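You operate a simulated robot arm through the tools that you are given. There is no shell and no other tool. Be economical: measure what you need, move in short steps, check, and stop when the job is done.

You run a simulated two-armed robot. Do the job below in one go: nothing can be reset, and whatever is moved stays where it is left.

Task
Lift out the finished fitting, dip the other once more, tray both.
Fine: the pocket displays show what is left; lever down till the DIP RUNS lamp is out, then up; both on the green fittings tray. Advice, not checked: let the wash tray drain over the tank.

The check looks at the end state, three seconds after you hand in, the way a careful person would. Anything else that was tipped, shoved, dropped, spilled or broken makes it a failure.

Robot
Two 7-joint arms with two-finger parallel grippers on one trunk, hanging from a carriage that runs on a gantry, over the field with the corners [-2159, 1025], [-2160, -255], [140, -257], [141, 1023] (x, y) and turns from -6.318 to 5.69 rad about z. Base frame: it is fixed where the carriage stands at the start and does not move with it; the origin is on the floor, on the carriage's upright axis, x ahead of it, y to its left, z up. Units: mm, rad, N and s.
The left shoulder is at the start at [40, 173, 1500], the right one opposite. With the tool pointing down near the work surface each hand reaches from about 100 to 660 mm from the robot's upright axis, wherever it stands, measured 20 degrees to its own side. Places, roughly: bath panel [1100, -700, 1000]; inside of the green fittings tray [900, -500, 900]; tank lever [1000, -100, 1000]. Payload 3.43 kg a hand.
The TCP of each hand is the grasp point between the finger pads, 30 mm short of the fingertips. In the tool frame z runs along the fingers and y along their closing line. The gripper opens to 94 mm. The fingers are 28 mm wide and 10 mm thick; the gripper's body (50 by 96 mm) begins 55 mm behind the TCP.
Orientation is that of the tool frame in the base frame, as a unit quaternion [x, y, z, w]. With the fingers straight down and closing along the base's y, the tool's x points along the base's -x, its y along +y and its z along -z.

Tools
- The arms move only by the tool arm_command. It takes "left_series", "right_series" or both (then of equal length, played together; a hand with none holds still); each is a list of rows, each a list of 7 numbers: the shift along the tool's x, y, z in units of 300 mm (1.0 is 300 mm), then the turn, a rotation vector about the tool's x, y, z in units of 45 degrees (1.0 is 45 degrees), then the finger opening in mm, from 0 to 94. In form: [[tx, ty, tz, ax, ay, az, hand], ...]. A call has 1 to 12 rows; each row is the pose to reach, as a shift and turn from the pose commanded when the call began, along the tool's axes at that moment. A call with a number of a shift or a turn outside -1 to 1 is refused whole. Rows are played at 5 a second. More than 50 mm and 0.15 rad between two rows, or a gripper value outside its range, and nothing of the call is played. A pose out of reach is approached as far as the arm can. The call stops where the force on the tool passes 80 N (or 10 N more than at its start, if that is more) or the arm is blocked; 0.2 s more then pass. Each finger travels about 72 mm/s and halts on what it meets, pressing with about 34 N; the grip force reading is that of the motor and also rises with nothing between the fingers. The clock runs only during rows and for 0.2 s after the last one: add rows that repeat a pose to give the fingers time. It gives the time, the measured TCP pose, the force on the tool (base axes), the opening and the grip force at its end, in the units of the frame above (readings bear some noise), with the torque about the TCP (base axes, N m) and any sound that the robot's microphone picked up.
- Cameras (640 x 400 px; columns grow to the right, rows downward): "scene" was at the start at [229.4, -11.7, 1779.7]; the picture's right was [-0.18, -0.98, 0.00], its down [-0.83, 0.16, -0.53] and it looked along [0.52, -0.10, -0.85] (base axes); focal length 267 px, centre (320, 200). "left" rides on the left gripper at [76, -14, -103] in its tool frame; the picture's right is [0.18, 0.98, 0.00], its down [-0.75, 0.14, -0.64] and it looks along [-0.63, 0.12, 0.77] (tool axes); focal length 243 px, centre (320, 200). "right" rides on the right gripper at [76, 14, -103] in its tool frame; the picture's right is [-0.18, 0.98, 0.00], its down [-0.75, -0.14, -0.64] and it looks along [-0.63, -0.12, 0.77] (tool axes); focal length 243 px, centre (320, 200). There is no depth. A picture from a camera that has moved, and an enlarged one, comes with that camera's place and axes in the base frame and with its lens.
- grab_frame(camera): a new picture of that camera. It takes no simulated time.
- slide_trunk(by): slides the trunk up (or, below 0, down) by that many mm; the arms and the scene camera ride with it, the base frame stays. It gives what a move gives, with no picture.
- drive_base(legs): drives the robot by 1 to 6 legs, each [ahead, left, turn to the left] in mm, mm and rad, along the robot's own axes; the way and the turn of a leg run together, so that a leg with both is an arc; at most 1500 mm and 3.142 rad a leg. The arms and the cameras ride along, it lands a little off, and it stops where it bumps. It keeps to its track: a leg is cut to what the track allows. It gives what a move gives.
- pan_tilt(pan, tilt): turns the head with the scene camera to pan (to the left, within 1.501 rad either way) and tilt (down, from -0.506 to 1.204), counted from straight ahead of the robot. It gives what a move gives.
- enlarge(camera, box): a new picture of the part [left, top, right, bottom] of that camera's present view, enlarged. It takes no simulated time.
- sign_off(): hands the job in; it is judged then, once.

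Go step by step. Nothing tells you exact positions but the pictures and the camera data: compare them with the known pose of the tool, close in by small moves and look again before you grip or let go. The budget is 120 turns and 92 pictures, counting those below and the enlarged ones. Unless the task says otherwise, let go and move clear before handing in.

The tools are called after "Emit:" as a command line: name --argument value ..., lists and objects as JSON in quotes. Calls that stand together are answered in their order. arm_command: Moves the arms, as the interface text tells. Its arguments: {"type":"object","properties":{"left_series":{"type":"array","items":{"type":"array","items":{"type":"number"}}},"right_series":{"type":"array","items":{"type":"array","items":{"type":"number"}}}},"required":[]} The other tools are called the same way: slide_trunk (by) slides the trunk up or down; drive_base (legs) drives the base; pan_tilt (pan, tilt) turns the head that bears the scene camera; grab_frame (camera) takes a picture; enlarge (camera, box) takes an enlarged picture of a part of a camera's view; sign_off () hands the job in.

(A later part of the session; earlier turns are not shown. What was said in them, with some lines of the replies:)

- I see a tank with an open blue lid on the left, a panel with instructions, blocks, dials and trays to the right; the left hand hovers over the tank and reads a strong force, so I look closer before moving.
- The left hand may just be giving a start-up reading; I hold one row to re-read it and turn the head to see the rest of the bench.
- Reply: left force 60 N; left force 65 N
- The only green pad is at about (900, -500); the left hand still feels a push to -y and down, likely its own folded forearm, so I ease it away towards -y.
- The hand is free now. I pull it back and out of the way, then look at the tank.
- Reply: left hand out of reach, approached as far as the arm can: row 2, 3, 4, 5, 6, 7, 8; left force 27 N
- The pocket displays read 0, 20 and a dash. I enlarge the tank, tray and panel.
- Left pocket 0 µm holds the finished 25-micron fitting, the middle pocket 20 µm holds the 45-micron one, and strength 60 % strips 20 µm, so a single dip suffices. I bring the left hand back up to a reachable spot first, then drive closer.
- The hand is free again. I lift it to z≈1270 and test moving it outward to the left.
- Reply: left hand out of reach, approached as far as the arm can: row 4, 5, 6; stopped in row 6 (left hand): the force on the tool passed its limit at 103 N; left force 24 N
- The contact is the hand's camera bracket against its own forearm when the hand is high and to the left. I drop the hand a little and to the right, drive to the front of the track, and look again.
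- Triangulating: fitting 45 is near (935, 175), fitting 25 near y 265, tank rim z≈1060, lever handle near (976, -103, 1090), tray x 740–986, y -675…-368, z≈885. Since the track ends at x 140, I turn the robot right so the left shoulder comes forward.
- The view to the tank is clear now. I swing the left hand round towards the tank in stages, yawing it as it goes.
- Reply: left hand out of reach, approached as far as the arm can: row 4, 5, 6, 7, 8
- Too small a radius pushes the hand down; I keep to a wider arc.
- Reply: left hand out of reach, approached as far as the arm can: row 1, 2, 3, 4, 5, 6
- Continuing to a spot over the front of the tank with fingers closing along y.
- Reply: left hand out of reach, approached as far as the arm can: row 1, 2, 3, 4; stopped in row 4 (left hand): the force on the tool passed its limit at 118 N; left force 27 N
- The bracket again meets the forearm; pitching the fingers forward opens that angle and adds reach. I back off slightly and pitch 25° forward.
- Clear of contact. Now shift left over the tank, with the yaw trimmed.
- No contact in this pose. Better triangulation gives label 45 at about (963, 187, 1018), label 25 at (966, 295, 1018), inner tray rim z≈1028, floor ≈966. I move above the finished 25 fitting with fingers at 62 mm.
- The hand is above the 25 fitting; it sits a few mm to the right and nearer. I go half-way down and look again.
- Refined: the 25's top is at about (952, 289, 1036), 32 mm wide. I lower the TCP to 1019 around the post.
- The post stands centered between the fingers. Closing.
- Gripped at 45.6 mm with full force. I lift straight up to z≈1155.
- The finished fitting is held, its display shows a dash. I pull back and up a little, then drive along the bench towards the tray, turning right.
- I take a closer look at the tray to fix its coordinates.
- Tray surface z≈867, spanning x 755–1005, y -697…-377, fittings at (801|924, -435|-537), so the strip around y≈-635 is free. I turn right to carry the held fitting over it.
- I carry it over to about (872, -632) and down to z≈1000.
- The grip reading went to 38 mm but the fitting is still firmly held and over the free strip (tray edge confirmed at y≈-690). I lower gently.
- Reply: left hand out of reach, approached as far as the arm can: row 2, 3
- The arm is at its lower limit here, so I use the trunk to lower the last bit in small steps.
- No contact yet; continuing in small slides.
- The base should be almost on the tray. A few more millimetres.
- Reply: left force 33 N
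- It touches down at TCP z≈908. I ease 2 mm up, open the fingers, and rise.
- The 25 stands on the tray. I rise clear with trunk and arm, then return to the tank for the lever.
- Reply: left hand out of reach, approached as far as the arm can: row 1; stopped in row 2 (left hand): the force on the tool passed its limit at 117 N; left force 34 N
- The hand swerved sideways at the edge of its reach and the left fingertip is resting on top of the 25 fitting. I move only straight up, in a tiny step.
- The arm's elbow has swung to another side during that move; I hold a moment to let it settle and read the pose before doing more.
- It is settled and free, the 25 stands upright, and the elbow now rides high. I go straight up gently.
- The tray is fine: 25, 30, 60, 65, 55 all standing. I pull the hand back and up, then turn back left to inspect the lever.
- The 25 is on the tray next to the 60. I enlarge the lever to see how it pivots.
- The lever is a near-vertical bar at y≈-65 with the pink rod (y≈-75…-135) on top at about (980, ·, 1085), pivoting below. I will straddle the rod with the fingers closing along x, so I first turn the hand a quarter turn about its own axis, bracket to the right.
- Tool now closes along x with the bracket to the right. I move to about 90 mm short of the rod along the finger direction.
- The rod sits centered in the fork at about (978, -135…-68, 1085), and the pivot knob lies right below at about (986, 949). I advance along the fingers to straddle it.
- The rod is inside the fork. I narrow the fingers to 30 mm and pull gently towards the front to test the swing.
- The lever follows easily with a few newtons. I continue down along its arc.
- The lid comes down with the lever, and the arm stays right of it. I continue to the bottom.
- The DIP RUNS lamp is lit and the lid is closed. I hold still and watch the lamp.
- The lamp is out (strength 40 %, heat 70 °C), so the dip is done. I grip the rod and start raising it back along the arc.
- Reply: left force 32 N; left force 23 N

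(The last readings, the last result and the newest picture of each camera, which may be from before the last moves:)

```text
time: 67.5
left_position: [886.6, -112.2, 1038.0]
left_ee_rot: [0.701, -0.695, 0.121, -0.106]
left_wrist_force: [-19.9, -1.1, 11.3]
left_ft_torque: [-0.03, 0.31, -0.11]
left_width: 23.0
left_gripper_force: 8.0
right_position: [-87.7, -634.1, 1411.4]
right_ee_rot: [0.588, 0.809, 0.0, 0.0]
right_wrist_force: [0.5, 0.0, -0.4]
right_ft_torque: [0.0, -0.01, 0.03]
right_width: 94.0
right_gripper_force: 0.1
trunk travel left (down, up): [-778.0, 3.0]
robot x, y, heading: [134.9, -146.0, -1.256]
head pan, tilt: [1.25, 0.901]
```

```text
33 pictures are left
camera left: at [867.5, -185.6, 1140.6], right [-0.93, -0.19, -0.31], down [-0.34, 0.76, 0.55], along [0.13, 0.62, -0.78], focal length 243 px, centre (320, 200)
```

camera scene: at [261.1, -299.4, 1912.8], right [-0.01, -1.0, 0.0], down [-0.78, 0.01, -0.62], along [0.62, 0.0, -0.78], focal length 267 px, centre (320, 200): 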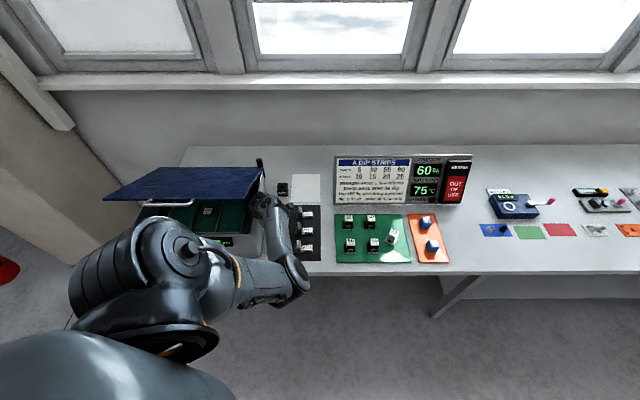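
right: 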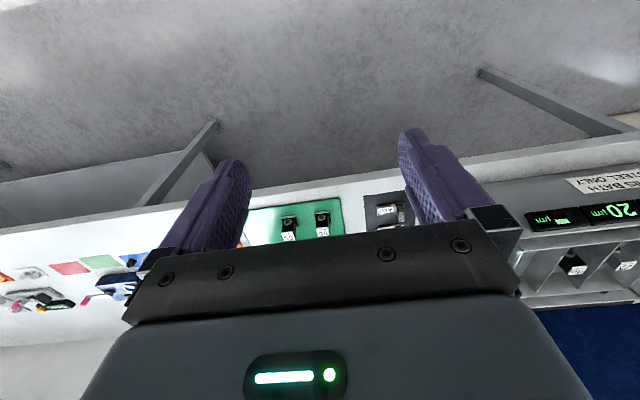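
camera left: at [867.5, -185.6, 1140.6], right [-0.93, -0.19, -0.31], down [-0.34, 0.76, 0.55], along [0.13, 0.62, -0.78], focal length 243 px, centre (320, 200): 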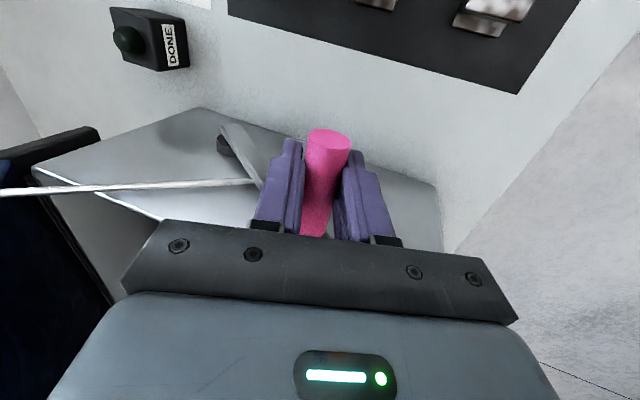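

The lid is rising with the lever. Continuing up to the end of the arc.

Emit:
arm_command --left_series '[[0, -0.058, -0.026, 0, 0, 0, 14], [0, -0.12, -0.044, 0, 0, 0, 14], [0, -0.183, -0.051, 0, 0, 0, 14], [0, -0.246, -0.05, 0, 0, 0, 14], [0, -0.301, -0.041, 0, 0, 0, 14], [0, -0.32, -0.036, 0, 0, 0, 14]]'

Emit:
grab_frame --camera "left"

Emit:
grab_frame --camera "scene"

```text
time: 68.9
left_position: [978.6, -110.1, 1083.3]
left_ee_rot: [0.699, -0.696, 0.123, -0.111]
left_wrist_force: [-18.9, -1.5, 35.8]
left_ft_torque: [0.3, 0.06, -0.51]
left_width: 26.4
left_gripper_force: 44.8
right_position: [-86.4, -634.6, 1411.1]
right_ee_rot: [0.588, 0.809, 0.001, 0.001]
right_wrist_force: [0.6, -0.3, -0.3]
right_ft_torque: [0.03, 0.0, 0.01]
right_width: 94.2
right_gripper_force: 0.1
trunk travel left (down, up): [-778.0, 3.0]
robot x, y, heading: [134.3, -148.5, -1.255]
head pan, tilt: [1.25, 0.901]
```

```text
32 pictures are left
camera left: at [960.0, -184.6, 1185.9], right [-0.93, -0.19, -0.32], down [-0.34, 0.76, 0.55], along [0.14, 0.62, -0.77], focal length 243 px, centre (320, 200)
```

left: 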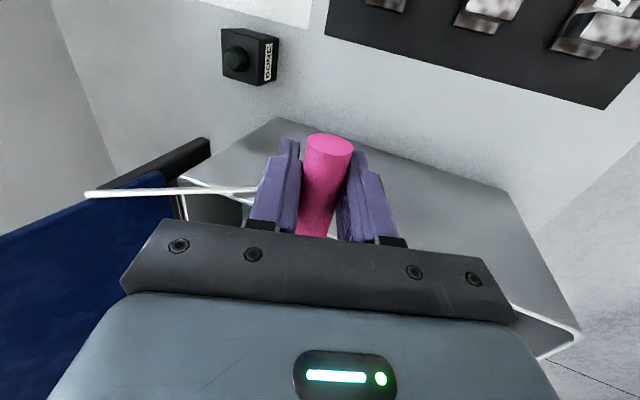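

```text
31 pictures are left
camera scene: at [261.1, -299.4, 1913.6], right [-0.01, -1.0, 0.0], down [-0.78, 0.01, -0.62], along [0.62, 0.0, -0.78], focal length 267 px, centre (320, 200)
```

scene: 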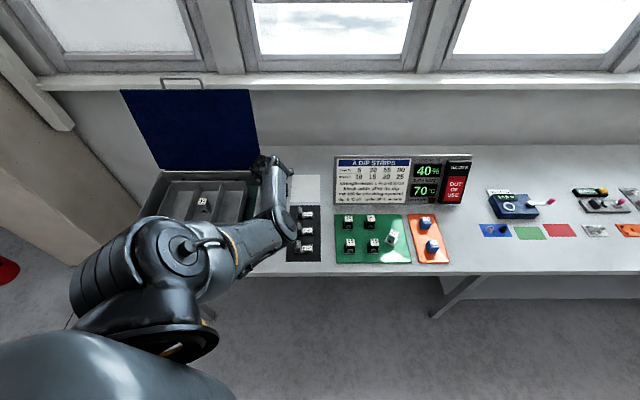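

The lever and lid are fully up again. I open the fingers and back out along their axis.

Emit:
arm_command --left_series '[[0, 0, 0, 0, 0, 0, 30], [0, 0, 0, 0, 0, 0, 45], [0, 0, 0, 0, 0, 0, 57], [0, 0, 0, 0, 0, 0, 57], [0, 0, -0.1, 0, 0, 0, 57], [0, 0, -0.2, 0, 0, 0, 57], [0, 0, -0.3, 0, 0, 0, 57], [0, 0, -0.42, 0, 0, 0, 57]]'

Emit:
enlarge --camera "left" --box '[100, 0, 540, 275]'

Emit:
enlarge --camera "scene" --box '[110, 80, 310, 205]'

```text
time: 70.7
left_position: [935.9, -108.5, 1201.1]
left_ee_rot: [0.699, -0.696, 0.123, -0.11]
left_wrist_force: [0.0, 0.9, -0.2]
left_ft_torque: [0.03, 0.01, 0.02]
left_width: 57.0
left_gripper_force: 0.0
right_position: [-86.9, -634.0, 1410.8]
right_ee_rot: [0.588, 0.809, -0.001, -0.001]
right_wrist_force: [0.7, -0.2, -1.2]
right_ft_torque: [0.03, -0.01, -0.01]
right_width: 94.0
right_gripper_force: 0.1
trunk travel left (down, up): [-778.0, 3.0]
robot x, y, heading: [132.5, -145.6, -1.255]
head pan, tilt: [1.25, 0.901]
```

```text
1.45 times, centred on (320, 138) of left
camera zoom: at [917.9, -182.5, 1303.6], right [-0.93, -0.19, -0.31], down [-0.34, 0.76, 0.55], along [0.14, 0.62, -0.78], focal length 353 px, centre (320, 291)
```

zoom: 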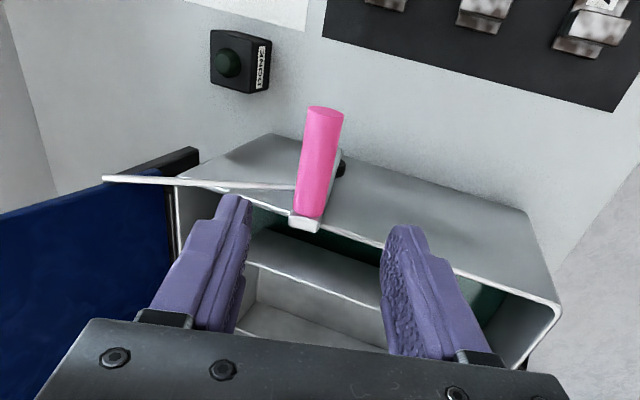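

```text
3.20 times, centred on (210, 142) of scene
camera zoom: at [261.1, -299.4, 1912.9], right [-0.01, -1.0, 0.0], down [-0.78, 0.01, -0.62], along [0.62, 0.0, -0.78], focal length 855 px, centre (672, 384)
```

zoom: 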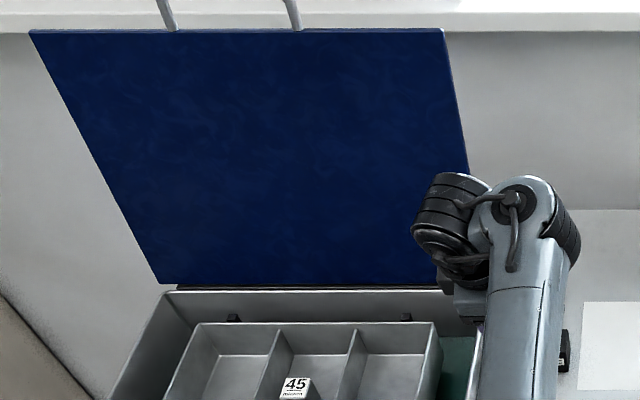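

Lever stays up; now for the 45. I retreat, turn the hand back a quarter turn, and drive left in front of the tank.

Emit:
arm_command --left_series '[[-0.067, 0.095, -0.034, 0, 0, 0, 57], [-0.134, 0.189, -0.067, 0, 0, 0, 57], [-0.2, 0.284, -0.1, 0, 0, 0, 57], [-0.267, 0.378, -0.134, 0, 0, 0, 57], [-0.267, 0.378, -0.134, 0, 0, 0.17, 57], [-0.267, 0.378, -0.134, 0, 0, 0.34, 57], [-0.267, 0.378, -0.134, 0, 0, 0.51, 57], [-0.267, 0.378, -0.134, 0, 0, 0.68, 57], [-0.267, 0.378, -0.134, 0, 0, 0.85, 57], [-0.267, 0.378, -0.134, 0, 0, 1.0, 57]]'

Emit:
arm_command --left_series '[[0, 0, 0, 0, 0, 0.17, 57], [0, 0, 0, 0, 0, 0.34, 57], [0, 0, 0, 0, 0, 0.51, 57], [0, 0, 0, 0, 0, 0.68, 57], [0, 0, 0, 0, 0, 0.85, 57], [0, 0, 0, 0, 0, 0.96, 57], [0, 0, 0, 0, 0, 0.96, 57]]'

Emit:
drive_base --legs '[[-238, 78, 0]]'

Emit:
grab_frame --camera "left"

Emit:
enlarge --camera "scene" --box '[180, 130, 380, 255]'

```text
time: 72.9
left_position: [816.6, -29.4, 1199.9]
left_ee_rot: [-0.379, 0.911, -0.071, 0.148]
left_wrist_force: [0.7, -0.6, -0.3]
left_ft_torque: [0.01, 0.02, -0.01]
left_width: 57.0
left_gripper_force: 0.0
right_position: [-86.8, -633.9, 1410.3]
right_ee_rot: [0.588, 0.809, -0.001, 0.0]
right_wrist_force: [0.6, 0.3, -0.6]
right_ft_torque: [-0.01, -0.05, 0.01]
right_width: 94.1
right_gripper_force: 0.3
trunk travel left (down, up): [-778.0, 3.0]
robot x, y, heading: [132.8, -147.9, -1.255]
head pan, tilt: [1.25, 0.901]
```

```text
time: 74.5
left_position: [817.3, -28.7, 1200.4]
left_ee_rot: [-0.017, 0.986, -0.011, 0.163]
left_wrist_force: [-0.4, 0.0, 0.4]
left_ft_torque: [-0.02, 0.03, -0.01]
left_width: 57.2
left_gripper_force: 0.0
right_position: [-86.1, -634.9, 1411.0]
right_ee_rot: [0.588, 0.809, 0.0, 0.001]
right_wrist_force: [-0.4, -0.1, -0.1]
right_ft_torque: [-0.01, -0.03, 0.01]
right_width: 94.0
right_gripper_force: 0.0
trunk travel left (down, up): [-778.0, 3.0]
robot x, y, heading: [132.4, -147.8, -1.259]
head pan, tilt: [1.25, 0.901]
```

```text
time: 76.3
left_position: [815.6, 222.4, 1199.5]
left_ee_rot: [-0.019, 0.986, -0.011, 0.164]
left_wrist_force: [0.3, -0.1, 0.8]
left_ft_torque: [0.04, -0.01, 0.04]
left_width: 57.1
left_gripper_force: 0.2
right_position: [-87.2, -383.8, 1410.8]
right_ee_rot: [0.588, 0.809, -0.001, 0.0]
right_wrist_force: [0.6, -1.2, -0.4]
right_ft_torque: [0.01, 0.0, -0.02]
right_width: 94.1
right_gripper_force: 0.2
trunk travel left (down, up): [-778.0, 3.0]
robot x, y, heading: [136.0, 102.3, -1.257]
head pan, tilt: [1.25, 0.901]
```

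```text
28 pictures are left
camera left: at [711.4, 206.5, 1272.1], right [-0.21, 0.97, -0.09], down [0.5, 0.18, 0.85], along [0.84, 0.13, -0.53], focal length 243 px, centre (320, 200)
```

left: 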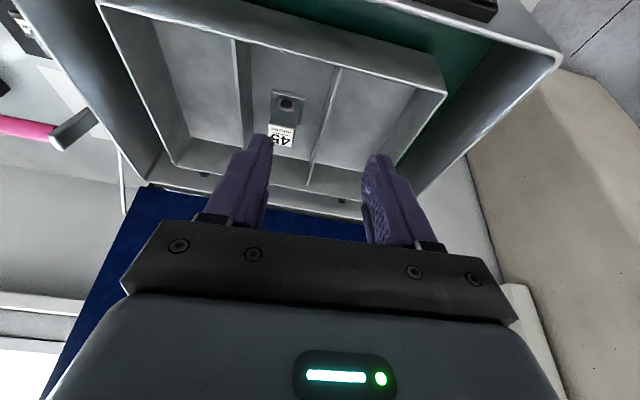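

```text
3.20 times, centred on (280, 192) of scene
camera zoom: at [260.4, -49.1, 1913.0], right [-0.01, -1.0, 0.0], down [-0.78, 0.01, -0.62], along [0.62, 0.0, -0.78], focal length 855 px, centre (448, 224)
```

zoom: 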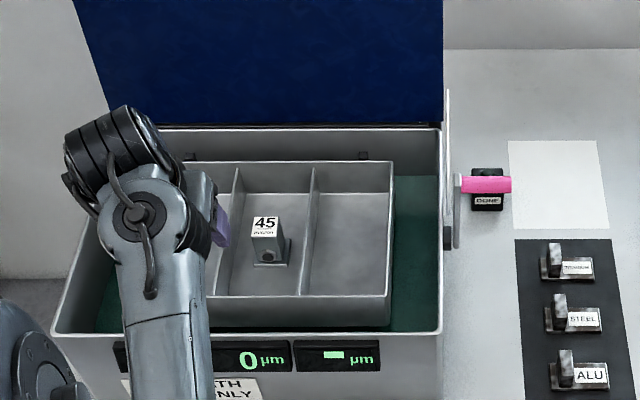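

The middle display now reads 0 µm and the 45 has turned grey; it stands at about (951, 186, top 1036). I move above it.

Emit:
arm_command --left_series '[[-0.085, -0.031, 0.1, 0, 0, 0, 57], [-0.17, -0.063, 0.2, 0, 0, 0, 57], [-0.255, -0.094, 0.3, 0, 0, 0, 57], [-0.34, -0.125, 0.402, 0, 0, 0, 57], [-0.34, -0.125, 0.402, 0, 0, 0, 57]]'

Emit:
grab_frame --camera "left"

```text
time: 77.5
left_position: [953.3, 186.0, 1120.4]
left_ee_rot: [-0.018, 0.986, -0.011, 0.164]
left_wrist_force: [0.0, -1.2, 0.1]
left_ft_torque: [0.03, 0.01, 0.0]
left_width: 56.9
left_gripper_force: 0.2
right_position: [-87.6, -383.9, 1410.6]
right_ee_rot: [0.587, 0.809, -0.001, -0.001]
right_wrist_force: [0.3, -0.7, 0.6]
right_ft_torque: [-0.01, -0.04, 0.03]
right_width: 94.4
right_gripper_force: 0.1
trunk travel left (down, up): [-778.0, 3.0]
robot x, y, heading: [133.2, 101.2, -1.262]
head pan, tilt: [1.25, 0.901]
```

```text
26 pictures are left
camera left: at [848.8, 170.5, 1192.3], right [-0.21, 0.97, -0.09], down [0.5, 0.18, 0.85], along [0.84, 0.13, -0.53], focal length 243 px, centre (320, 200)
```

left: 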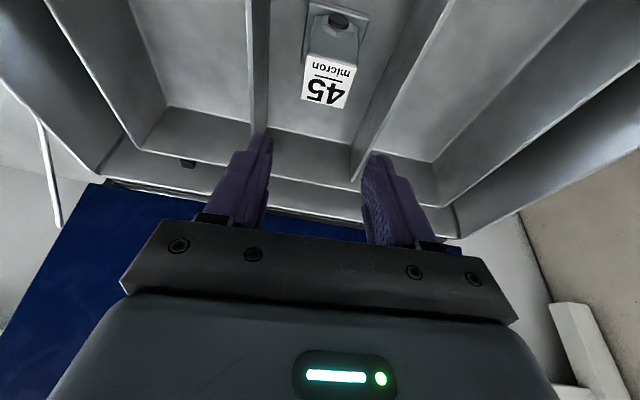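

Centered. Descending to z≈1060 for another look.

Emit:
arm_command --left_series '[[0.033, 0.001, 0.091, 0, 0, 0, 57], [0.066, 0.002, 0.182, 0, 0, 0, 57], [0.066, 0.002, 0.182, 0, 0, 0, 57]]'

Emit:
grab_frame --camera "left"

```text
time: 78.3
left_position: [951.1, 184.8, 1061.8]
left_ee_rot: [-0.018, 0.986, -0.011, 0.163]
left_wrist_force: [-0.3, 0.5, 0.3]
left_ft_torque: [-0.02, -0.02, 0.0]
left_width: 57.0
left_gripper_force: 0.1
right_position: [-86.6, -383.0, 1411.2]
right_ee_rot: [0.588, 0.809, -0.001, -0.001]
right_wrist_force: [0.3, -1.3, -0.2]
right_ft_torque: [0.0, -0.01, 0.0]
right_width: 93.9
right_gripper_force: 0.2
trunk travel left (down, up): [-778.0, 3.0]
robot x, y, heading: [133.0, 100.1, -1.256]
head pan, tilt: [1.25, 0.901]
```

```text
25 pictures are left
camera left: at [847.1, 169.5, 1133.6], right [-0.21, 0.97, -0.09], down [0.5, 0.18, 0.85], along [0.84, 0.13, -0.53], focal length 243 px, centre (320, 200)
```

left: 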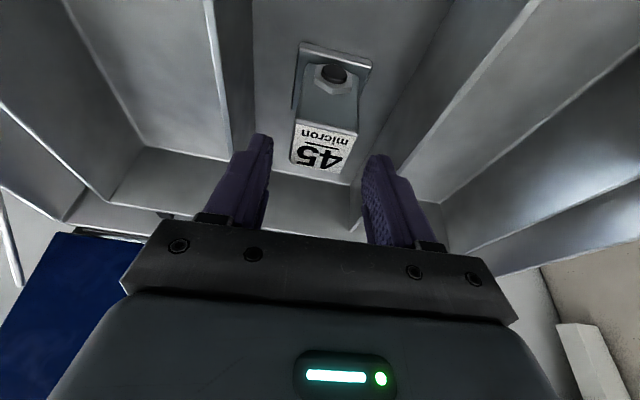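

Still centered; I lower around the post and close.

Emit:
arm_command --left_series '[[0.024, 0.003, 0.071, 0, 0, 0, 57], [0.048, 0.006, 0.142, 0, 0, 0, 57], [0.048, 0.006, 0.142, 0, 0, 0, 57], [0.048, 0.006, 0.142, 0, 0, 0, 40], [0.048, 0.006, 0.142, 0, 0, 0, 20], [0.048, 0.006, 0.142, 0, 0, 0, 20], [0.048, 0.006, 0.142, 0, 0, 0, 20], [0.048, 0.006, 0.142, 0, 0, 0, 20]]'

Emit:
grab_frame --camera "left"

```text
time: 80.1
left_position: [952.1, 187.0, 1017.4]
left_ee_rot: [-0.017, 0.986, -0.011, 0.163]
left_wrist_force: [0.2, -0.4, 0.2]
left_ft_torque: [-0.02, -0.09, 0.02]
left_width: 45.7
left_gripper_force: 34.1
right_position: [-86.3, -384.6, 1410.6]
right_ee_rot: [0.588, 0.809, 0.0, -0.001]
right_wrist_force: [0.4, -0.5, -0.3]
right_ft_torque: [-0.02, 0.04, 0.01]
right_width: 93.9
right_gripper_force: 0.1
trunk travel left (down, up): [-778.0, 3.0]
robot x, y, heading: [131.6, 101.1, -1.255]
head pan, tilt: [1.25, 0.901]
```

```text
24 pictures are left
camera left: at [847.6, 170.3, 1089.1], right [-0.21, 0.97, -0.09], down [0.5, 0.18, 0.85], along [0.84, 0.13, -0.53], focal length 243 px, centre (320, 200)
```

left: 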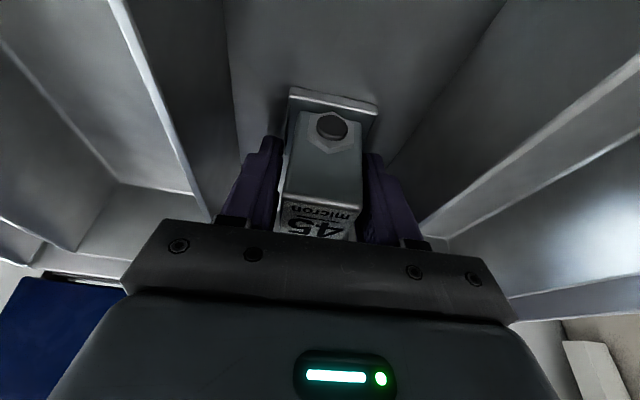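

The fingertips have caught the wider foot (46 mm) rather than the post. I open, rise 12 mm and regrip the post.

Emit:
arm_command --left_series '[[0, 0, 0, 0, 0, 0, 50], [0, 0, 0, 0, 0, 0, 57], [-0.006, 0, -0.019, 0, 0, 0, 57], [-0.013, 0, -0.038, 0, 0, 0, 57], [-0.013, 0, -0.038, 0, 0, 0, 57], [-0.013, 0, -0.038, 0, 0, 0, 40], [-0.013, 0, -0.038, 0, 0, 0, 20], [-0.013, 0, -0.038, 0, 0, 0, 20], [-0.013, 0, -0.038, 0, 0, 0, 20], [-0.013, 0, -0.038, 0, 0, 0, 20]]'

```text
time: 82.3
left_position: [951.1, 186.5, 1028.6]
left_ee_rot: [-0.018, 0.986, -0.011, 0.164]
left_wrist_force: [-2.1, -0.5, 2.8]
left_ft_torque: [0.1, 0.11, 0.07]
left_width: 38.5
left_gripper_force: 34.1
right_position: [-87.3, -383.8, 1410.6]
right_ee_rot: [0.588, 0.809, -0.001, 0.0]
right_wrist_force: [-0.4, -0.2, -0.3]
right_ft_torque: [0.0, 0.01, 0.03]
right_width: 94.1
right_gripper_force: 0.1
trunk travel left (down, up): [-778.0, 3.0]
robot x, y, heading: [134.6, 101.9, -1.258]
head pan, tilt: [1.25, 0.901]
```

Now the post itself is gripped (38.5 mm). I lift it out, let it hang over the tank a moment, then draw back.

Emit:
arm_command --left_series '[[-0.034, -0.003, -0.099, 0, 0, 0, 20], [-0.068, -0.006, -0.197, 0, 0, 0, 20], [-0.101, -0.009, -0.296, 0, 0, 0, 20], [-0.135, -0.012, -0.394, 0, 0, 0, 20], [-0.135, -0.012, -0.394, 0, 0, 0, 20], [-0.135, -0.012, -0.394, 0, 0, 0, 20], [-0.034, -0.009, -0.475, 0, 0, 0, 20], [0.067, -0.006, -0.556, 0, 0, 0, 20], [0.168, -0.003, -0.638, 0, 0, 0, 20], [0.168, -0.003, -0.638, 0, 0, 0, 20]]'

Emit:
grab_frame --camera "left"

```text
time: 84.5
left_position: [841.4, 187.1, 1193.1]
left_ee_rot: [-0.018, 0.987, -0.011, 0.162]
left_wrist_force: [0.5, 0.4, -2.5]
left_ft_torque: [-0.02, -0.02, 0.0]
left_width: 38.0
left_gripper_force: 34.7
right_position: [-86.5, -385.2, 1411.2]
right_ee_rot: [0.589, 0.808, -0.001, 0.0]
right_wrist_force: [-1.0, -0.1, 0.3]
right_ft_torque: [0.0, -0.03, 0.0]
right_width: 94.0
right_gripper_force: 0.0
trunk travel left (down, up): [-778.0, 3.0]
robot x, y, heading: [134.0, 102.2, -1.257]
head pan, tilt: [1.25, 0.901]
```

```text
23 pictures are left
camera left: at [737.2, 170.7, 1265.7], right [-0.21, 0.97, -0.09], down [0.5, 0.18, 0.85], along [0.84, 0.13, -0.53], focal length 243 px, centre (320, 200)
```

left: 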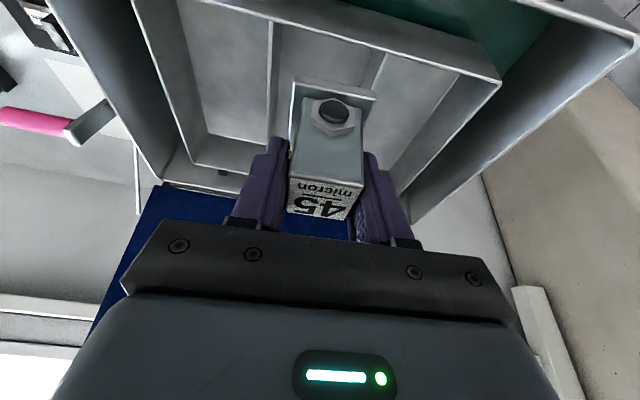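

The 45 is securely held. I drive along towards the tray and check where the 25 stands.

Emit:
drive_base --legs '[[332, -110, 0]]'

Emit:
enlarge --camera "scene" --box '[240, 150, 450, 281]'

```text
time: 86.8
left_position: [838.5, -161.3, 1193.5]
left_ee_rot: [-0.019, 0.986, -0.011, 0.164]
left_wrist_force: [-0.9, 0.4, -2.3]
left_ft_torque: [0.01, 0.0, 0.02]
left_width: 38.4
left_gripper_force: 33.7
right_position: [-90.4, -733.0, 1410.3]
right_ee_rot: [0.588, 0.809, -0.001, -0.001]
right_wrist_force: [0.7, -0.3, 0.0]
right_ft_torque: [0.03, 0.01, 0.0]
right_width: 93.7
right_gripper_force: 0.1
trunk travel left (down, up): [-778.0, 3.0]
robot x, y, heading: [133.0, -245.9, -1.258]
head pan, tilt: [1.25, 0.901]
```

```text
3.05 times, centred on (345, 216) of scene
camera zoom: at [257.6, -397.2, 1912.9], right [-0.01, -1.0, 0.0], down [-0.78, 0.01, -0.62], along [0.62, 0.0, -0.78], focal length 814 px, centre (244, 153)
```

zoom: 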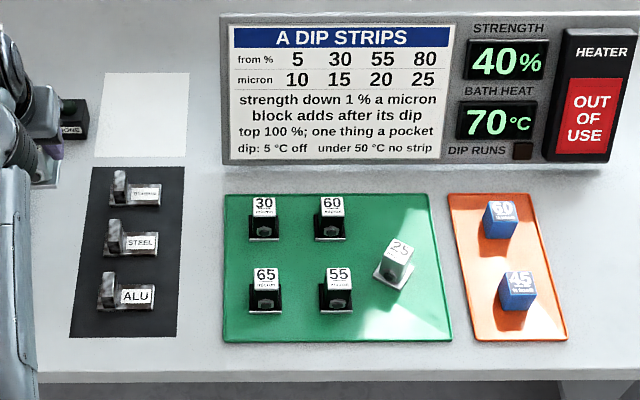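

The 25 stands at about (858, -617), everything else unmoved. I turn right, then yaw the hand back so the 45 is square to the tray for a spot near (793, -640).

Emit:
drive_base --legs '[[0, 0, -0.62]]'

Emit:
arm_command --left_series '[[0, 0, 0, -0.051, -0.004, -0.149, 20], [0, 0, 0, -0.102, -0.009, -0.298, 20], [0, 0, 0, -0.153, -0.013, -0.448, 20], [0, 0, 0, -0.204, -0.018, -0.597, 20], [0, 0, 0, -0.255, -0.022, -0.746, 20], [0, 0, 0, -0.255, -0.022, -0.746, 20]]'

Emit:
grab_frame --camera "left"

```text
time: 88.9
left_position: [756.6, -587.6, 1192.8]
left_ee_rot: [0.283, 0.945, -0.06, 0.152]
left_wrist_force: [-0.5, 0.1, -2.5]
left_ft_torque: [-0.02, 0.0, 0.03]
left_width: 38.1
left_gripper_force: 33.6
right_position: [-331.5, -513.2, 1411.3]
right_ee_rot: [0.806, 0.592, 0.0, -0.001]
right_wrist_force: [0.3, -0.3, 0.0]
right_ft_torque: [0.01, 0.0, 0.01]
right_width: 94.0
right_gripper_force: 0.0
trunk travel left (down, up): [-778.0, 3.0]
robot x, y, heading: [129.6, -247.5, -1.875]
head pan, tilt: [1.25, 0.901]
```

```text
time: 90.3
left_position: [755.5, -587.3, 1194.5]
left_ee_rot: [-0.018, 0.987, -0.01, 0.162]
left_wrist_force: [0.3, 0.2, -2.5]
left_ft_torque: [-0.02, -0.02, 0.01]
left_width: 38.3
left_gripper_force: 33.9
right_position: [-331.0, -514.4, 1409.7]
right_ee_rot: [0.806, 0.591, -0.001, 0.0]
right_wrist_force: [-0.6, -0.1, -0.4]
right_ft_torque: [0.01, -0.01, 0.02]
right_width: 94.0
right_gripper_force: 0.1
trunk travel left (down, up): [-778.0, 3.0]
robot x, y, heading: [133.5, -245.8, -1.879]
head pan, tilt: [1.25, 0.901]
```

```text
21 pictures are left
camera left: at [651.8, -603.6, 1265.1], right [-0.21, 0.97, -0.09], down [0.5, 0.18, 0.85], along [0.84, 0.13, -0.53], focal length 243 px, centre (320, 200)
```

left: 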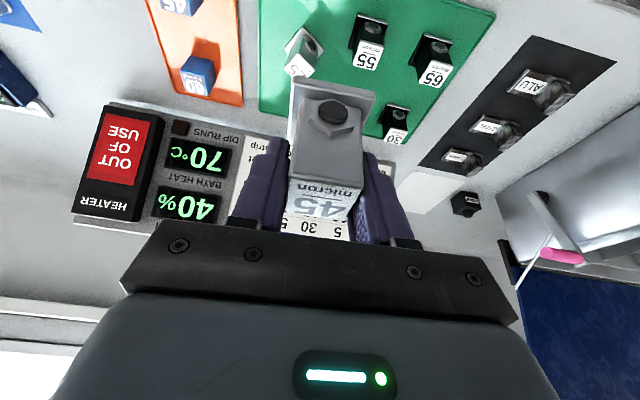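

Hand is square again. I move down over the placing spot to z≈1000.

Emit:
arm_command --left_series '[[0.016, -0.027, 0.109, 0, 0, 0, 20], [0.033, -0.054, 0.218, 0, 0, 0, 20], [0.049, -0.082, 0.327, 0, 0, 0, 20], [0.065, -0.109, 0.435, 0, 0, 0, 20], [0.082, -0.136, 0.544, 0, 0, 0, 20], [0.098, -0.163, 0.653, 0, 0, 0, 20], [0.098, -0.163, 0.653, 0, 0, 0, 20]]'

Emit:
grab_frame --camera "left"

Emit:
pan_tilt --pan 1.45 --tilt 0.95

Emit:
grab_frame --camera "scene"

```text
time: 91.9
left_position: [792.6, -642.8, 999.0]
left_ee_rot: [-0.018, 0.986, -0.011, 0.164]
left_wrist_force: [-0.2, -0.4, -1.5]
left_ft_torque: [-0.03, -0.05, 0.04]
left_width: 38.2
left_gripper_force: 34.2
right_position: [-331.6, -513.8, 1411.3]
right_ee_rot: [0.807, 0.591, -0.001, 0.0]
right_wrist_force: [0.0, 0.3, 0.0]
right_ft_torque: [-0.02, 0.03, 0.0]
right_width: 94.1
right_gripper_force: 0.0
trunk travel left (down, up): [-778.0, 3.0]
robot x, y, heading: [131.6, -246.9, -1.876]
head pan, tilt: [1.25, 0.901]
```

```text
20 pictures are left
camera left: at [689.3, -657.9, 1071.9], right [-0.21, 0.97, -0.09], down [0.5, 0.18, 0.85], along [0.84, 0.13, -0.53], focal length 243 px, centre (320, 200)
```

left: 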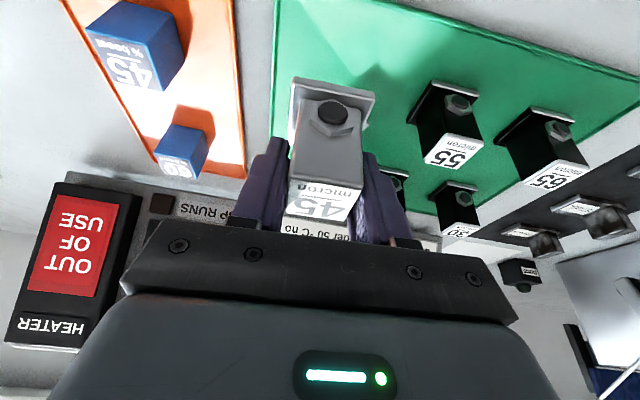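

```text
time: 92.6
left_position: [793.1, -641.6, 999.2]
left_ee_rot: [-0.019, 0.986, -0.01, 0.164]
left_wrist_force: [0.3, -0.9, -3.1]
left_ft_torque: [-0.03, -0.01, 0.0]
left_width: 38.1
left_gripper_force: 33.5
right_position: [-330.9, -512.9, 1411.1]
right_ee_rot: [0.807, 0.591, 0.0, -0.001]
right_wrist_force: [-0.8, 1.3, -0.3]
right_ft_torque: [0.04, 0.0, 0.02]
right_width: 93.9
right_gripper_force: 0.1
trunk travel left (down, up): [-778.0, 3.0]
robot x, y, heading: [132.2, -243.6, -1.878]
head pan, tilt: [1.45, 0.949]
```

```text
19 pictures are left
camera scene: at [150.8, -427.2, 1909.3], right [-0.41, -0.91, 0.0], down [-0.74, 0.34, -0.58], along [0.53, -0.24, -0.81], focal length 267 px, centre (320, 200)
```

scene: 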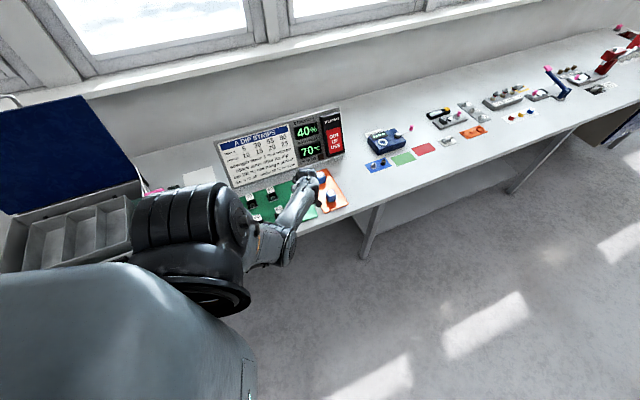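

Tray's right edge is at y≈-688 and the spot is free. I lower to z≈937.

Emit:
arm_command --left_series '[[0.018, 0.003, 0.067, 0, 0, 0, 20], [0.036, 0.007, 0.133, 0, 0, 0, 20], [0.054, 0.01, 0.2, 0, 0, 0, 20], [0.054, 0.01, 0.2, 0, 0, 0, 20]]'

Emit:
grab_frame --camera "left"

Emit:
enlarge --camera "scene" --box '[220, 150, 360, 238]'

```text
time: 93.6
left_position: [795.1, -640.1, 937.8]
left_ee_rot: [-0.019, 0.986, -0.011, 0.163]
left_wrist_force: [-0.2, 0.4, -2.7]
left_ft_torque: [-0.02, 0.01, -0.01]
left_width: 38.0
left_gripper_force: 34.1
right_position: [-332.1, -513.2, 1410.7]
right_ee_rot: [0.806, 0.592, 0.0, 0.0]
right_wrist_force: [-0.5, 0.2, 0.0]
right_ft_torque: [-0.01, -0.03, 0.0]
right_width: 94.2
right_gripper_force: 0.1
trunk travel left (down, up): [-778.0, 3.0]
robot x, y, heading: [134.5, -243.9, -1.88]
head pan, tilt: [1.45, 0.949]
```

```text
18 pictures are left
camera left: at [692.2, -655.2, 1009.9], right [-0.21, 0.97, -0.09], down [0.5, 0.18, 0.85], along [0.84, 0.13, -0.53], focal length 243 px, centre (320, 200)
```

left: 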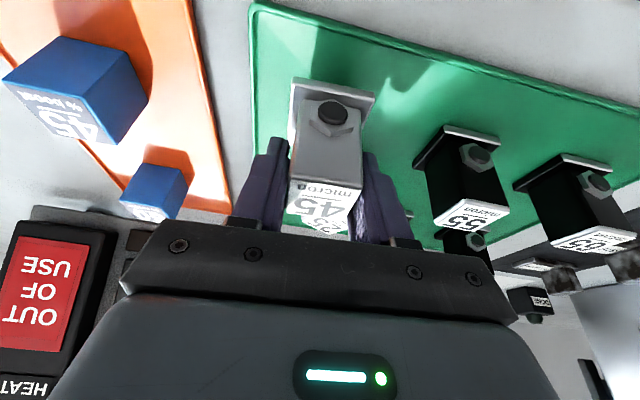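

```text
4.55 times, centred on (290, 194) of scene
camera zoom: at [150.7, -427.1, 1909.3], right [-0.41, -0.91, 0.0], down [-0.74, 0.34, -0.58], along [0.53, -0.24, -0.81], focal length 1215 px, centre (456, 227)
```

zoom: 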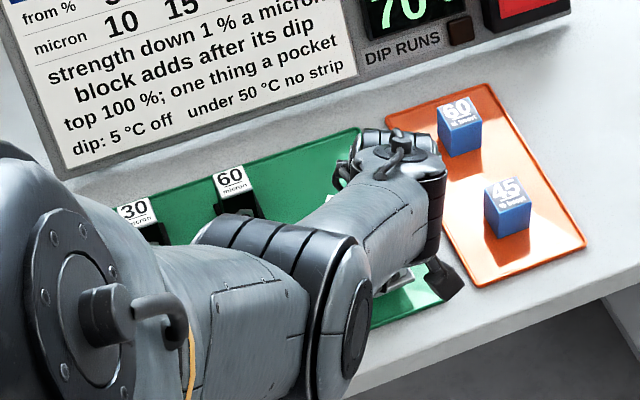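

Front foot edge would land near x 772, well inside the tray edge at 752. I lower to just above touch-down, 4 mm nearer.

Emit:
arm_command --left_series '[[0.018, 0.001, 0.033, 0, 0, 0, 20], [0.036, 0.002, 0.065, 0, 0, 0, 20], [0.036, 0.002, 0.065, 0, 0, 0, 20]]'

Emit:
slide_trunk --by -4

Emit:
grab_frame --camera "left"

```text
time: 94.4
left_position: [789.7, -634.4, 920.5]
left_ee_rot: [-0.018, 0.986, -0.012, 0.163]
left_wrist_force: [-0.7, 0.1, -2.2]
left_ft_torque: [0.03, -0.03, 0.0]
left_width: 38.1
left_gripper_force: 34.1
left hand out of reach, approached as far as the arm can: row 2, 3
right_position: [-330.9, -514.3, 1410.3]
right_ee_rot: [0.807, 0.591, 0.0, -0.001]
right_wrist_force: [-0.4, 0.2, -0.3]
right_ft_torque: [0.02, -0.01, 0.0]
right_width: 94.2
right_gripper_force: 0.1
trunk travel left (down, up): [-778.0, 3.0]
robot x, y, heading: [130.3, -242.1, -1.874]
head pan, tilt: [1.45, 0.949]
```

```text
time: 94.9
left_position: [789.2, -634.6, 916.3]
left_ee_rot: [-0.019, 0.986, -0.01, 0.164]
left_wrist_force: [0.4, 0.6, -1.8]
left_ft_torque: [-0.01, 0.0, 0.04]
left_width: 38.2
left_gripper_force: 33.7
right_position: [-330.3, -513.3, 1406.2]
right_ee_rot: [0.807, 0.591, -0.001, 0.0]
right_wrist_force: [-0.3, -0.2, 0.8]
right_ft_torque: [0.0, 0.01, 0.02]
right_width: 94.1
right_gripper_force: 0.0
trunk travel left (down, up): [-774.0, 7.0]
robot x, y, heading: [134.1, -249.0, -1.876]
head pan, tilt: [1.45, 0.949]
```

```text
16 pictures are left
camera left: at [686.5, -650.2, 988.3], right [-0.21, 0.97, -0.09], down [0.5, 0.18, 0.85], along [0.84, 0.13, -0.53], focal length 243 px, centre (320, 200)
```

left: 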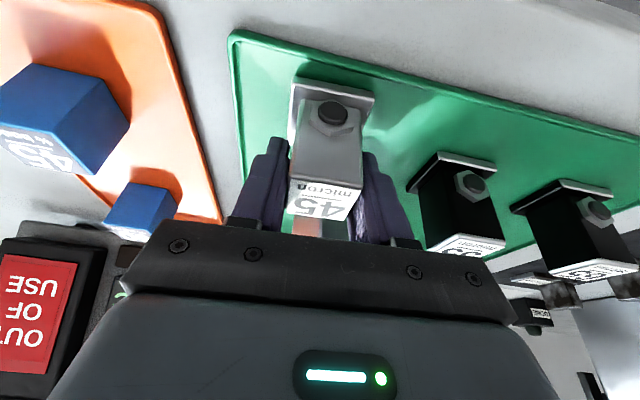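

The arm is again at its lower limit, so to have slack for a clean release I raise the arm 70 mm and lower the trunk instead.

Emit:
arm_command --left_series '[[-0.016, 0, -0.047, 0, 0, 0, 20], [-0.032, 0, -0.095, 0, 0, 0, 20], [-0.054, 0, -0.158, 0, 0, 0, 20], [-0.075, 0, -0.22, 0, 0, 0, 20], [-0.075, 0, -0.22, 0, 0, 0, 20]]'

Emit:
slide_trunk --by -62

Emit:
grab_frame --camera "left"

```text
time: 96.1
left_position: [791.4, -631.9, 984.3]
left_ee_rot: [-0.017, 0.986, -0.011, 0.163]
left_wrist_force: [0.5, -0.2, -2.3]
left_ft_torque: [0.01, 0.02, 0.05]
left_width: 37.9
left_gripper_force: 34.0
right_position: [-330.7, -513.2, 1407.0]
right_ee_rot: [0.806, 0.592, -0.001, -0.001]
right_wrist_force: [-0.2, -0.3, -1.1]
right_ft_torque: [-0.03, 0.04, 0.03]
right_width: 94.0
right_gripper_force: 0.1
trunk travel left (down, up): [-774.0, 7.0]
robot x, y, heading: [130.5, -241.8, -1.876]
head pan, tilt: [1.45, 0.949]
```

```text
time: 97.2
left_position: [790.5, -632.9, 922.5]
left_ee_rot: [-0.019, 0.986, -0.011, 0.163]
left_wrist_force: [0.6, -0.4, -2.4]
left_ft_torque: [-0.04, -0.02, 0.0]
left_width: 38.0
left_gripper_force: 34.2
right_position: [-332.0, -513.7, 1344.7]
right_ee_rot: [0.807, 0.591, -0.001, -0.001]
right_wrist_force: [-0.9, 0.7, 0.0]
right_ft_torque: [0.01, -0.04, -0.01]
right_width: 93.9
right_gripper_force: 0.1
trunk travel left (down, up): [-712.0, 69.0]
robot x, y, heading: [133.7, -246.9, -1.88]
head pan, tilt: [1.45, 0.949]
```

```text
15 pictures are left
camera left: at [686.6, -648.4, 995.8], right [-0.21, 0.97, -0.09], down [0.5, 0.18, 0.85], along [0.84, 0.13, -0.53], focal length 243 px, centre (320, 200)
```

left: 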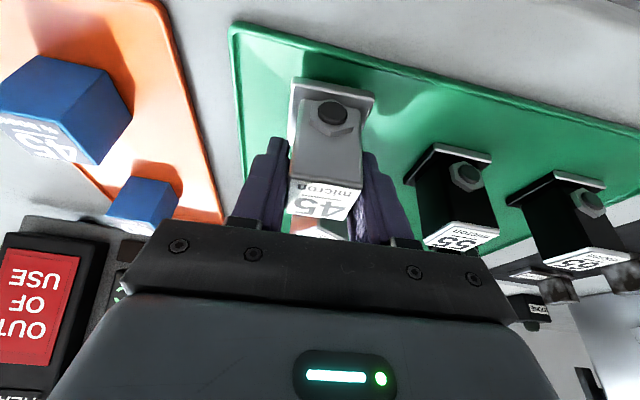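

I shift 5 mm nearer for more gap to the 25 and continue down in small steps.

Emit:
arm_command --left_series '[[0.016, -0.013, -0.005, 0, 0, 0, 20], [0.016, -0.013, -0.005, 0, 0, 0, 20]]'

Emit:
slide_trunk --by -6

Emit:
slide_trunk --by -3

Emit:
slide_trunk --by -3

```text
time: 97.8
left_position: [785.6, -636.8, 922.1]
left_ee_rot: [-0.019, 0.986, -0.01, 0.163]
left_wrist_force: [-0.1, -0.3, -2.6]
left_ft_torque: [0.0, -0.01, 0.01]
left_width: 38.1
left_gripper_force: 33.7
right_position: [-331.8, -514.3, 1344.6]
right_ee_rot: [0.807, 0.591, 0.0, -0.001]
right_wrist_force: [0.1, -0.3, -0.2]
right_ft_torque: [-0.01, 0.0, 0.0]
right_width: 94.2
right_gripper_force: 0.0
trunk travel left (down, up): [-712.0, 69.0]
robot x, y, heading: [129.4, -245.2, -1.879]
head pan, tilt: [1.45, 0.949]
```

```text
time: 98.3
left_position: [785.7, -636.7, 916.2]
left_ee_rot: [-0.019, 0.986, -0.01, 0.164]
left_wrist_force: [0.1, -0.5, -1.7]
left_ft_torque: [0.0, -0.04, 0.02]
left_width: 38.0
left_gripper_force: 34.2
right_position: [-331.0, -513.3, 1338.9]
right_ee_rot: [0.806, 0.591, -0.001, 0.0]
right_wrist_force: [0.5, 0.4, 0.4]
right_ft_torque: [0.03, -0.02, -0.02]
right_width: 93.9
right_gripper_force: 0.1
trunk travel left (down, up): [-706.0, 75.0]
robot x, y, heading: [127.8, -243.5, -1.875]
head pan, tilt: [1.45, 0.949]
```

```text
time: 98.8
left_position: [787.7, -639.6, 915.7]
left_ee_rot: [-0.019, 0.986, -0.01, 0.165]
left_wrist_force: [-0.3, 0.7, 6.8]
left_ft_torque: [0.23, 0.28, 0.02]
left_width: 38.1
left_gripper_force: 34.6
right_position: [-332.4, -513.1, 1336.6]
right_ee_rot: [0.806, 0.592, 0.0, 0.0]
right_wrist_force: [-0.4, -0.3, 0.5]
right_ft_torque: [0.03, 0.01, 0.0]
right_width: 94.0
right_gripper_force: 0.0
trunk travel left (down, up): [-703.0, 78.0]
robot x, y, heading: [131.1, -244.8, -1.878]
head pan, tilt: [1.45, 0.949]
```

```text
time: 99.3
left_position: [788.4, -639.3, 914.7]
left_ee_rot: [-0.019, 0.986, -0.012, 0.166]
left_wrist_force: [-11.4, 3.5, 32.6]
left_ft_torque: [0.48, 0.52, 0.13]
left_width: 38.6
left_gripper_force: 34.3
right_position: [-332.2, -513.5, 1333.4]
right_ee_rot: [0.807, 0.591, 0.0, 0.001]
right_wrist_force: [0.6, -0.2, -0.7]
right_ft_torque: [0.0, -0.01, -0.03]
right_width: 94.0
right_gripper_force: 0.1
trunk travel left (down, up): [-700.0, 81.0]
robot x, y, heading: [132.0, -246.5, -1.875]
head pan, tilt: [1.45, 0.949]
```

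It touched down at TCP z≈915. I ease the pressure off, check, and open.

Emit:
slide_trunk --by 3

Emit:
grab_frame --camera "left"

Emit:
arm_command --left_series '[[0, 0, 0, 0, 0, 0, 46], [0, 0, 0, 0, 0, 0, 54], [0, 0, 0, 0, 0, 0, 58], [0, 0, 0, 0, 0, 0, 58]]'

Emit:
grab_frame --camera "left"

```text
time: 99.9
left_position: [785.7, -638.2, 914.9]
left_ee_rot: [-0.018, 0.986, -0.011, 0.164]
left_wrist_force: [1.8, -2.0, 4.4]
left_ft_torque: [0.09, -0.25, -0.09]
left_width: 38.3
left_gripper_force: 34.3
right_position: [-330.9, -514.3, 1335.4]
right_ee_rot: [0.807, 0.591, 0.0, 0.0]
right_wrist_force: [0.5, 0.6, -0.7]
right_ft_torque: [0.05, 0.0, -0.01]
right_width: 94.1
right_gripper_force: 0.0
trunk travel left (down, up): [-703.0, 78.0]
robot x, y, heading: [132.2, -247.2, -1.878]
head pan, tilt: [1.45, 0.949]
```

```text
14 pictures are left
camera left: at [682.7, -652.9, 986.4], right [-0.21, 0.97, -0.09], down [0.5, 0.18, 0.85], along [0.84, 0.13, -0.53], focal length 243 px, centre (320, 200)
```

left: 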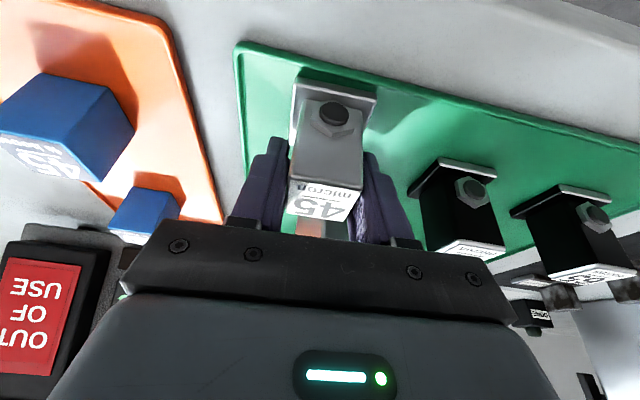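

```text
time: 100.9
left_position: [786.1, -636.6, 915.1]
left_ee_rot: [-0.018, 0.986, -0.011, 0.164]
left_wrist_force: [0.5, -0.4, -0.1]
left_ft_torque: [0.01, 0.01, 0.03]
left_width: 58.0
left_gripper_force: 0.1
right_position: [-331.7, -513.0, 1335.4]
right_ee_rot: [0.806, 0.592, 0.0, -0.001]
right_wrist_force: [0.3, -0.3, -0.3]
right_ft_torque: [-0.01, -0.01, 0.01]
right_width: 93.9
right_gripper_force: 0.1
trunk travel left (down, up): [-703.0, 78.0]
robot x, y, heading: [130.5, -249.6, -1.872]
head pan, tilt: [1.45, 0.949]
```

```text
13 pictures are left
camera left: at [681.8, -652.7, 986.5], right [-0.21, 0.97, -0.09], down [0.5, 0.18, 0.85], along [0.84, 0.13, -0.53], focal length 243 px, centre (320, 200)
```

left: 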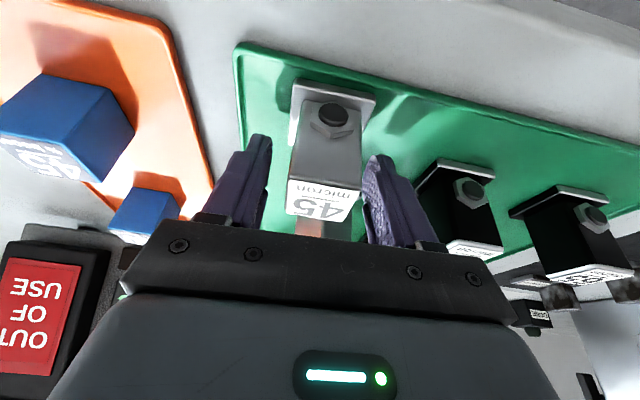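

The 45 stands well inside the tray. I rise by the trunk, then by the arm, and check.

Emit:
slide_trunk --by 75

Emit:
arm_command --left_series '[[-0.016, -0.001, -0.047, 0, 0, 0, 58], [-0.032, -0.003, -0.095, 0, 0, 0, 58], [-0.064, -0.006, -0.189, 0, 0, 0, 58], [-0.097, -0.008, -0.284, 0, 0, 0, 58], [-0.129, -0.011, -0.378, 0, 0, 0, 58], [-0.161, -0.014, -0.473, 0, 0, 0, 58], [-0.161, -0.014, -0.473, 0, 0, 0, 58]]'

Emit:
drive_base --legs '[[0, 0, 0.62]]'

Emit:
pan_tilt --pan 1.25 --tilt 0.9

Emit:
grab_frame --camera "scene"

Emit:
enlarge --camera "scene" --box '[240, 150, 450, 281]'

```text
time: 102.0
left_position: [785.8, -636.7, 990.4]
left_ee_rot: [-0.018, 0.986, -0.011, 0.163]
left_wrist_force: [-0.7, -0.7, -0.4]
left_ft_torque: [-0.03, -0.01, 0.0]
left_width: 58.1
left_gripper_force: 0.1
right_position: [-331.8, -512.2, 1410.6]
right_ee_rot: [0.807, 0.591, -0.001, 0.0]
right_wrist_force: [-0.7, -0.2, 0.8]
right_ft_torque: [-0.03, -0.02, -0.03]
right_width: 94.0
right_gripper_force: 0.0
trunk travel left (down, up): [-778.0, 3.0]
robot x, y, heading: [128.4, -246.4, -1.876]
head pan, tilt: [1.45, 0.949]
```

```text
time: 103.6
left_position: [785.9, -636.1, 1139.7]
left_ee_rot: [-0.018, 0.986, -0.011, 0.163]
left_wrist_force: [-0.2, -0.2, 0.0]
left_ft_torque: [-0.01, 0.01, -0.03]
left_width: 58.2
left_gripper_force: 0.1
right_position: [-331.0, -513.1, 1411.1]
right_ee_rot: [0.806, 0.591, -0.001, -0.001]
right_wrist_force: [-0.1, 0.6, 0.1]
right_ft_torque: [-0.03, -0.02, 0.02]
right_width: 93.8
right_gripper_force: 0.0
trunk travel left (down, up): [-778.0, 3.0]
robot x, y, heading: [133.0, -248.1, -1.88]
head pan, tilt: [1.45, 0.949]
```

```text
time: 105.7
left_position: [890.7, -183.0, 1138.5]
left_ee_rot: [-0.319, 0.933, 0.041, 0.16]
left_wrist_force: [-0.4, 0.0, 0.6]
left_ft_torque: [-0.01, 0.01, 0.0]
left_width: 57.6
left_gripper_force: 0.0
right_position: [-88.0, -732.0, 1410.4]
right_ee_rot: [0.588, 0.809, -0.002, 0.0]
right_wrist_force: [-0.7, 0.1, -0.7]
right_ft_torque: [0.0, 0.02, 0.0]
right_width: 94.2
right_gripper_force: 0.1
trunk travel left (down, up): [-778.0, 3.0]
robot x, y, heading: [130.5, -246.5, -1.253]
head pan, tilt: [1.45, 0.949]
```

```text
time: 106.4
left_position: [891.0, -182.2, 1138.7]
left_ee_rot: [-0.318, 0.934, 0.04, 0.159]
left_wrist_force: [0.2, 0.5, -0.1]
left_ft_torque: [0.01, -0.03, 0.0]
left_width: 57.9
left_gripper_force: 0.0
right_position: [-89.3, -732.1, 1410.1]
right_ee_rot: [0.587, 0.81, 0.0, 0.0]
right_wrist_force: [0.3, 0.2, 0.5]
right_ft_torque: [0.04, -0.02, 0.0]
right_width: 94.0
right_gripper_force: 0.1
trunk travel left (down, up): [-778.0, 3.0]
robot x, y, heading: [133.3, -244.8, -1.255]
head pan, tilt: [1.25, 0.901]
```

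```text
12 pictures are left
camera scene: at [257.8, -397.0, 1912.9], right [0.0, -1.0, 0.0], down [-0.78, 0.0, -0.62], along [0.62, 0.0, -0.78], focal length 267 px, centre (320, 200)
```

scene: 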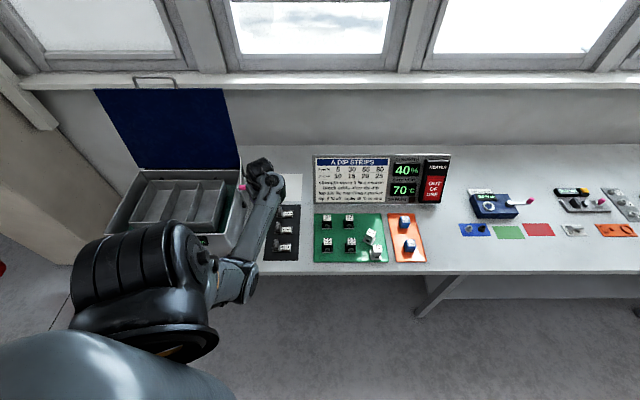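

```text
3.05 times, centred on (345, 216) of scene
camera zoom: at [257.8, -397.0, 1912.9], right [0.0, -1.0, 0.0], down [-0.78, 0.0, -0.62], along [0.62, 0.0, -0.78], focal length 814 px, centre (244, 153)
```

zoom: 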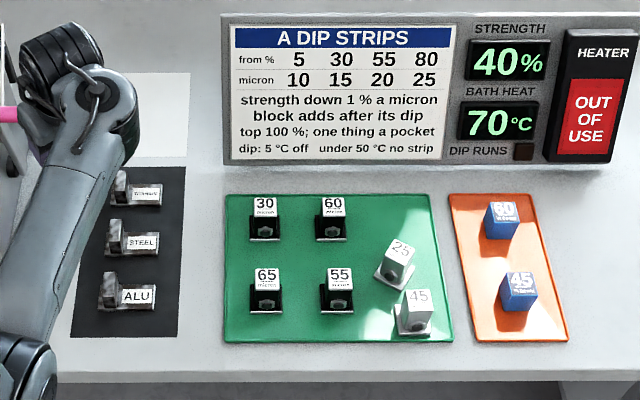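

Both fittings stand upright on the green tray, nothing else moved. I back the robot away from the bench and take a last look at the tank and lever.

Emit:
drive_base --legs '[[-47, -143, 0]]'

Emit:
enlarge --camera "scene" --box '[80, 60, 330, 216]'

```text
time: 107.8
left_position: [743.1, -183.9, 1138.9]
left_ee_rot: [-0.318, 0.934, 0.039, 0.16]
left_wrist_force: [0.0, -0.4, -0.5]
left_ft_torque: [-0.01, 0.01, 0.02]
left_width: 58.0
left_gripper_force: 0.0
right_position: [-237.8, -732.0, 1410.4]
right_ee_rot: [0.587, 0.81, -0.001, 0.0]
right_wrist_force: [-0.1, -0.8, -0.2]
right_ft_torque: [-0.03, 0.0, 0.01]
right_width: 94.0
right_gripper_force: 0.1
trunk travel left (down, up): [-778.0, 3.0]
robot x, y, heading: [-24.7, -247.9, -1.255]
head pan, tilt: [1.25, 0.901]
```

```text
2.56 times, centred on (205, 138) of scene
camera zoom: at [108.9, -396.7, 1912.9], right [-0.01, -1.0, 0.0], down [-0.78, 0.0, -0.62], along [0.62, 0.0, -0.78], focal length 684 px, centre (614, 359)
```

zoom: 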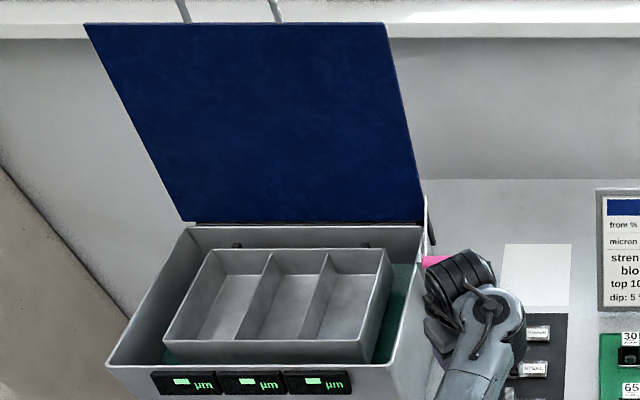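

The tank is open and empty, all three displays show dashes, the lever is up, and both fittings stand on the tray. I hand in now.

Emit:
sign_off

```text
The job is handed in.
```

I lifted out the finished 25-micron fitting and gave the 45-micron one a single dip. Its display went from 20 to 0 µm. Both now stand upright on the green tray, and the lever is back up.

While backing away after placing the 25, a fingertip came down on top of it; it stayed upright. In the last pictures nothing else on the tray had moved.
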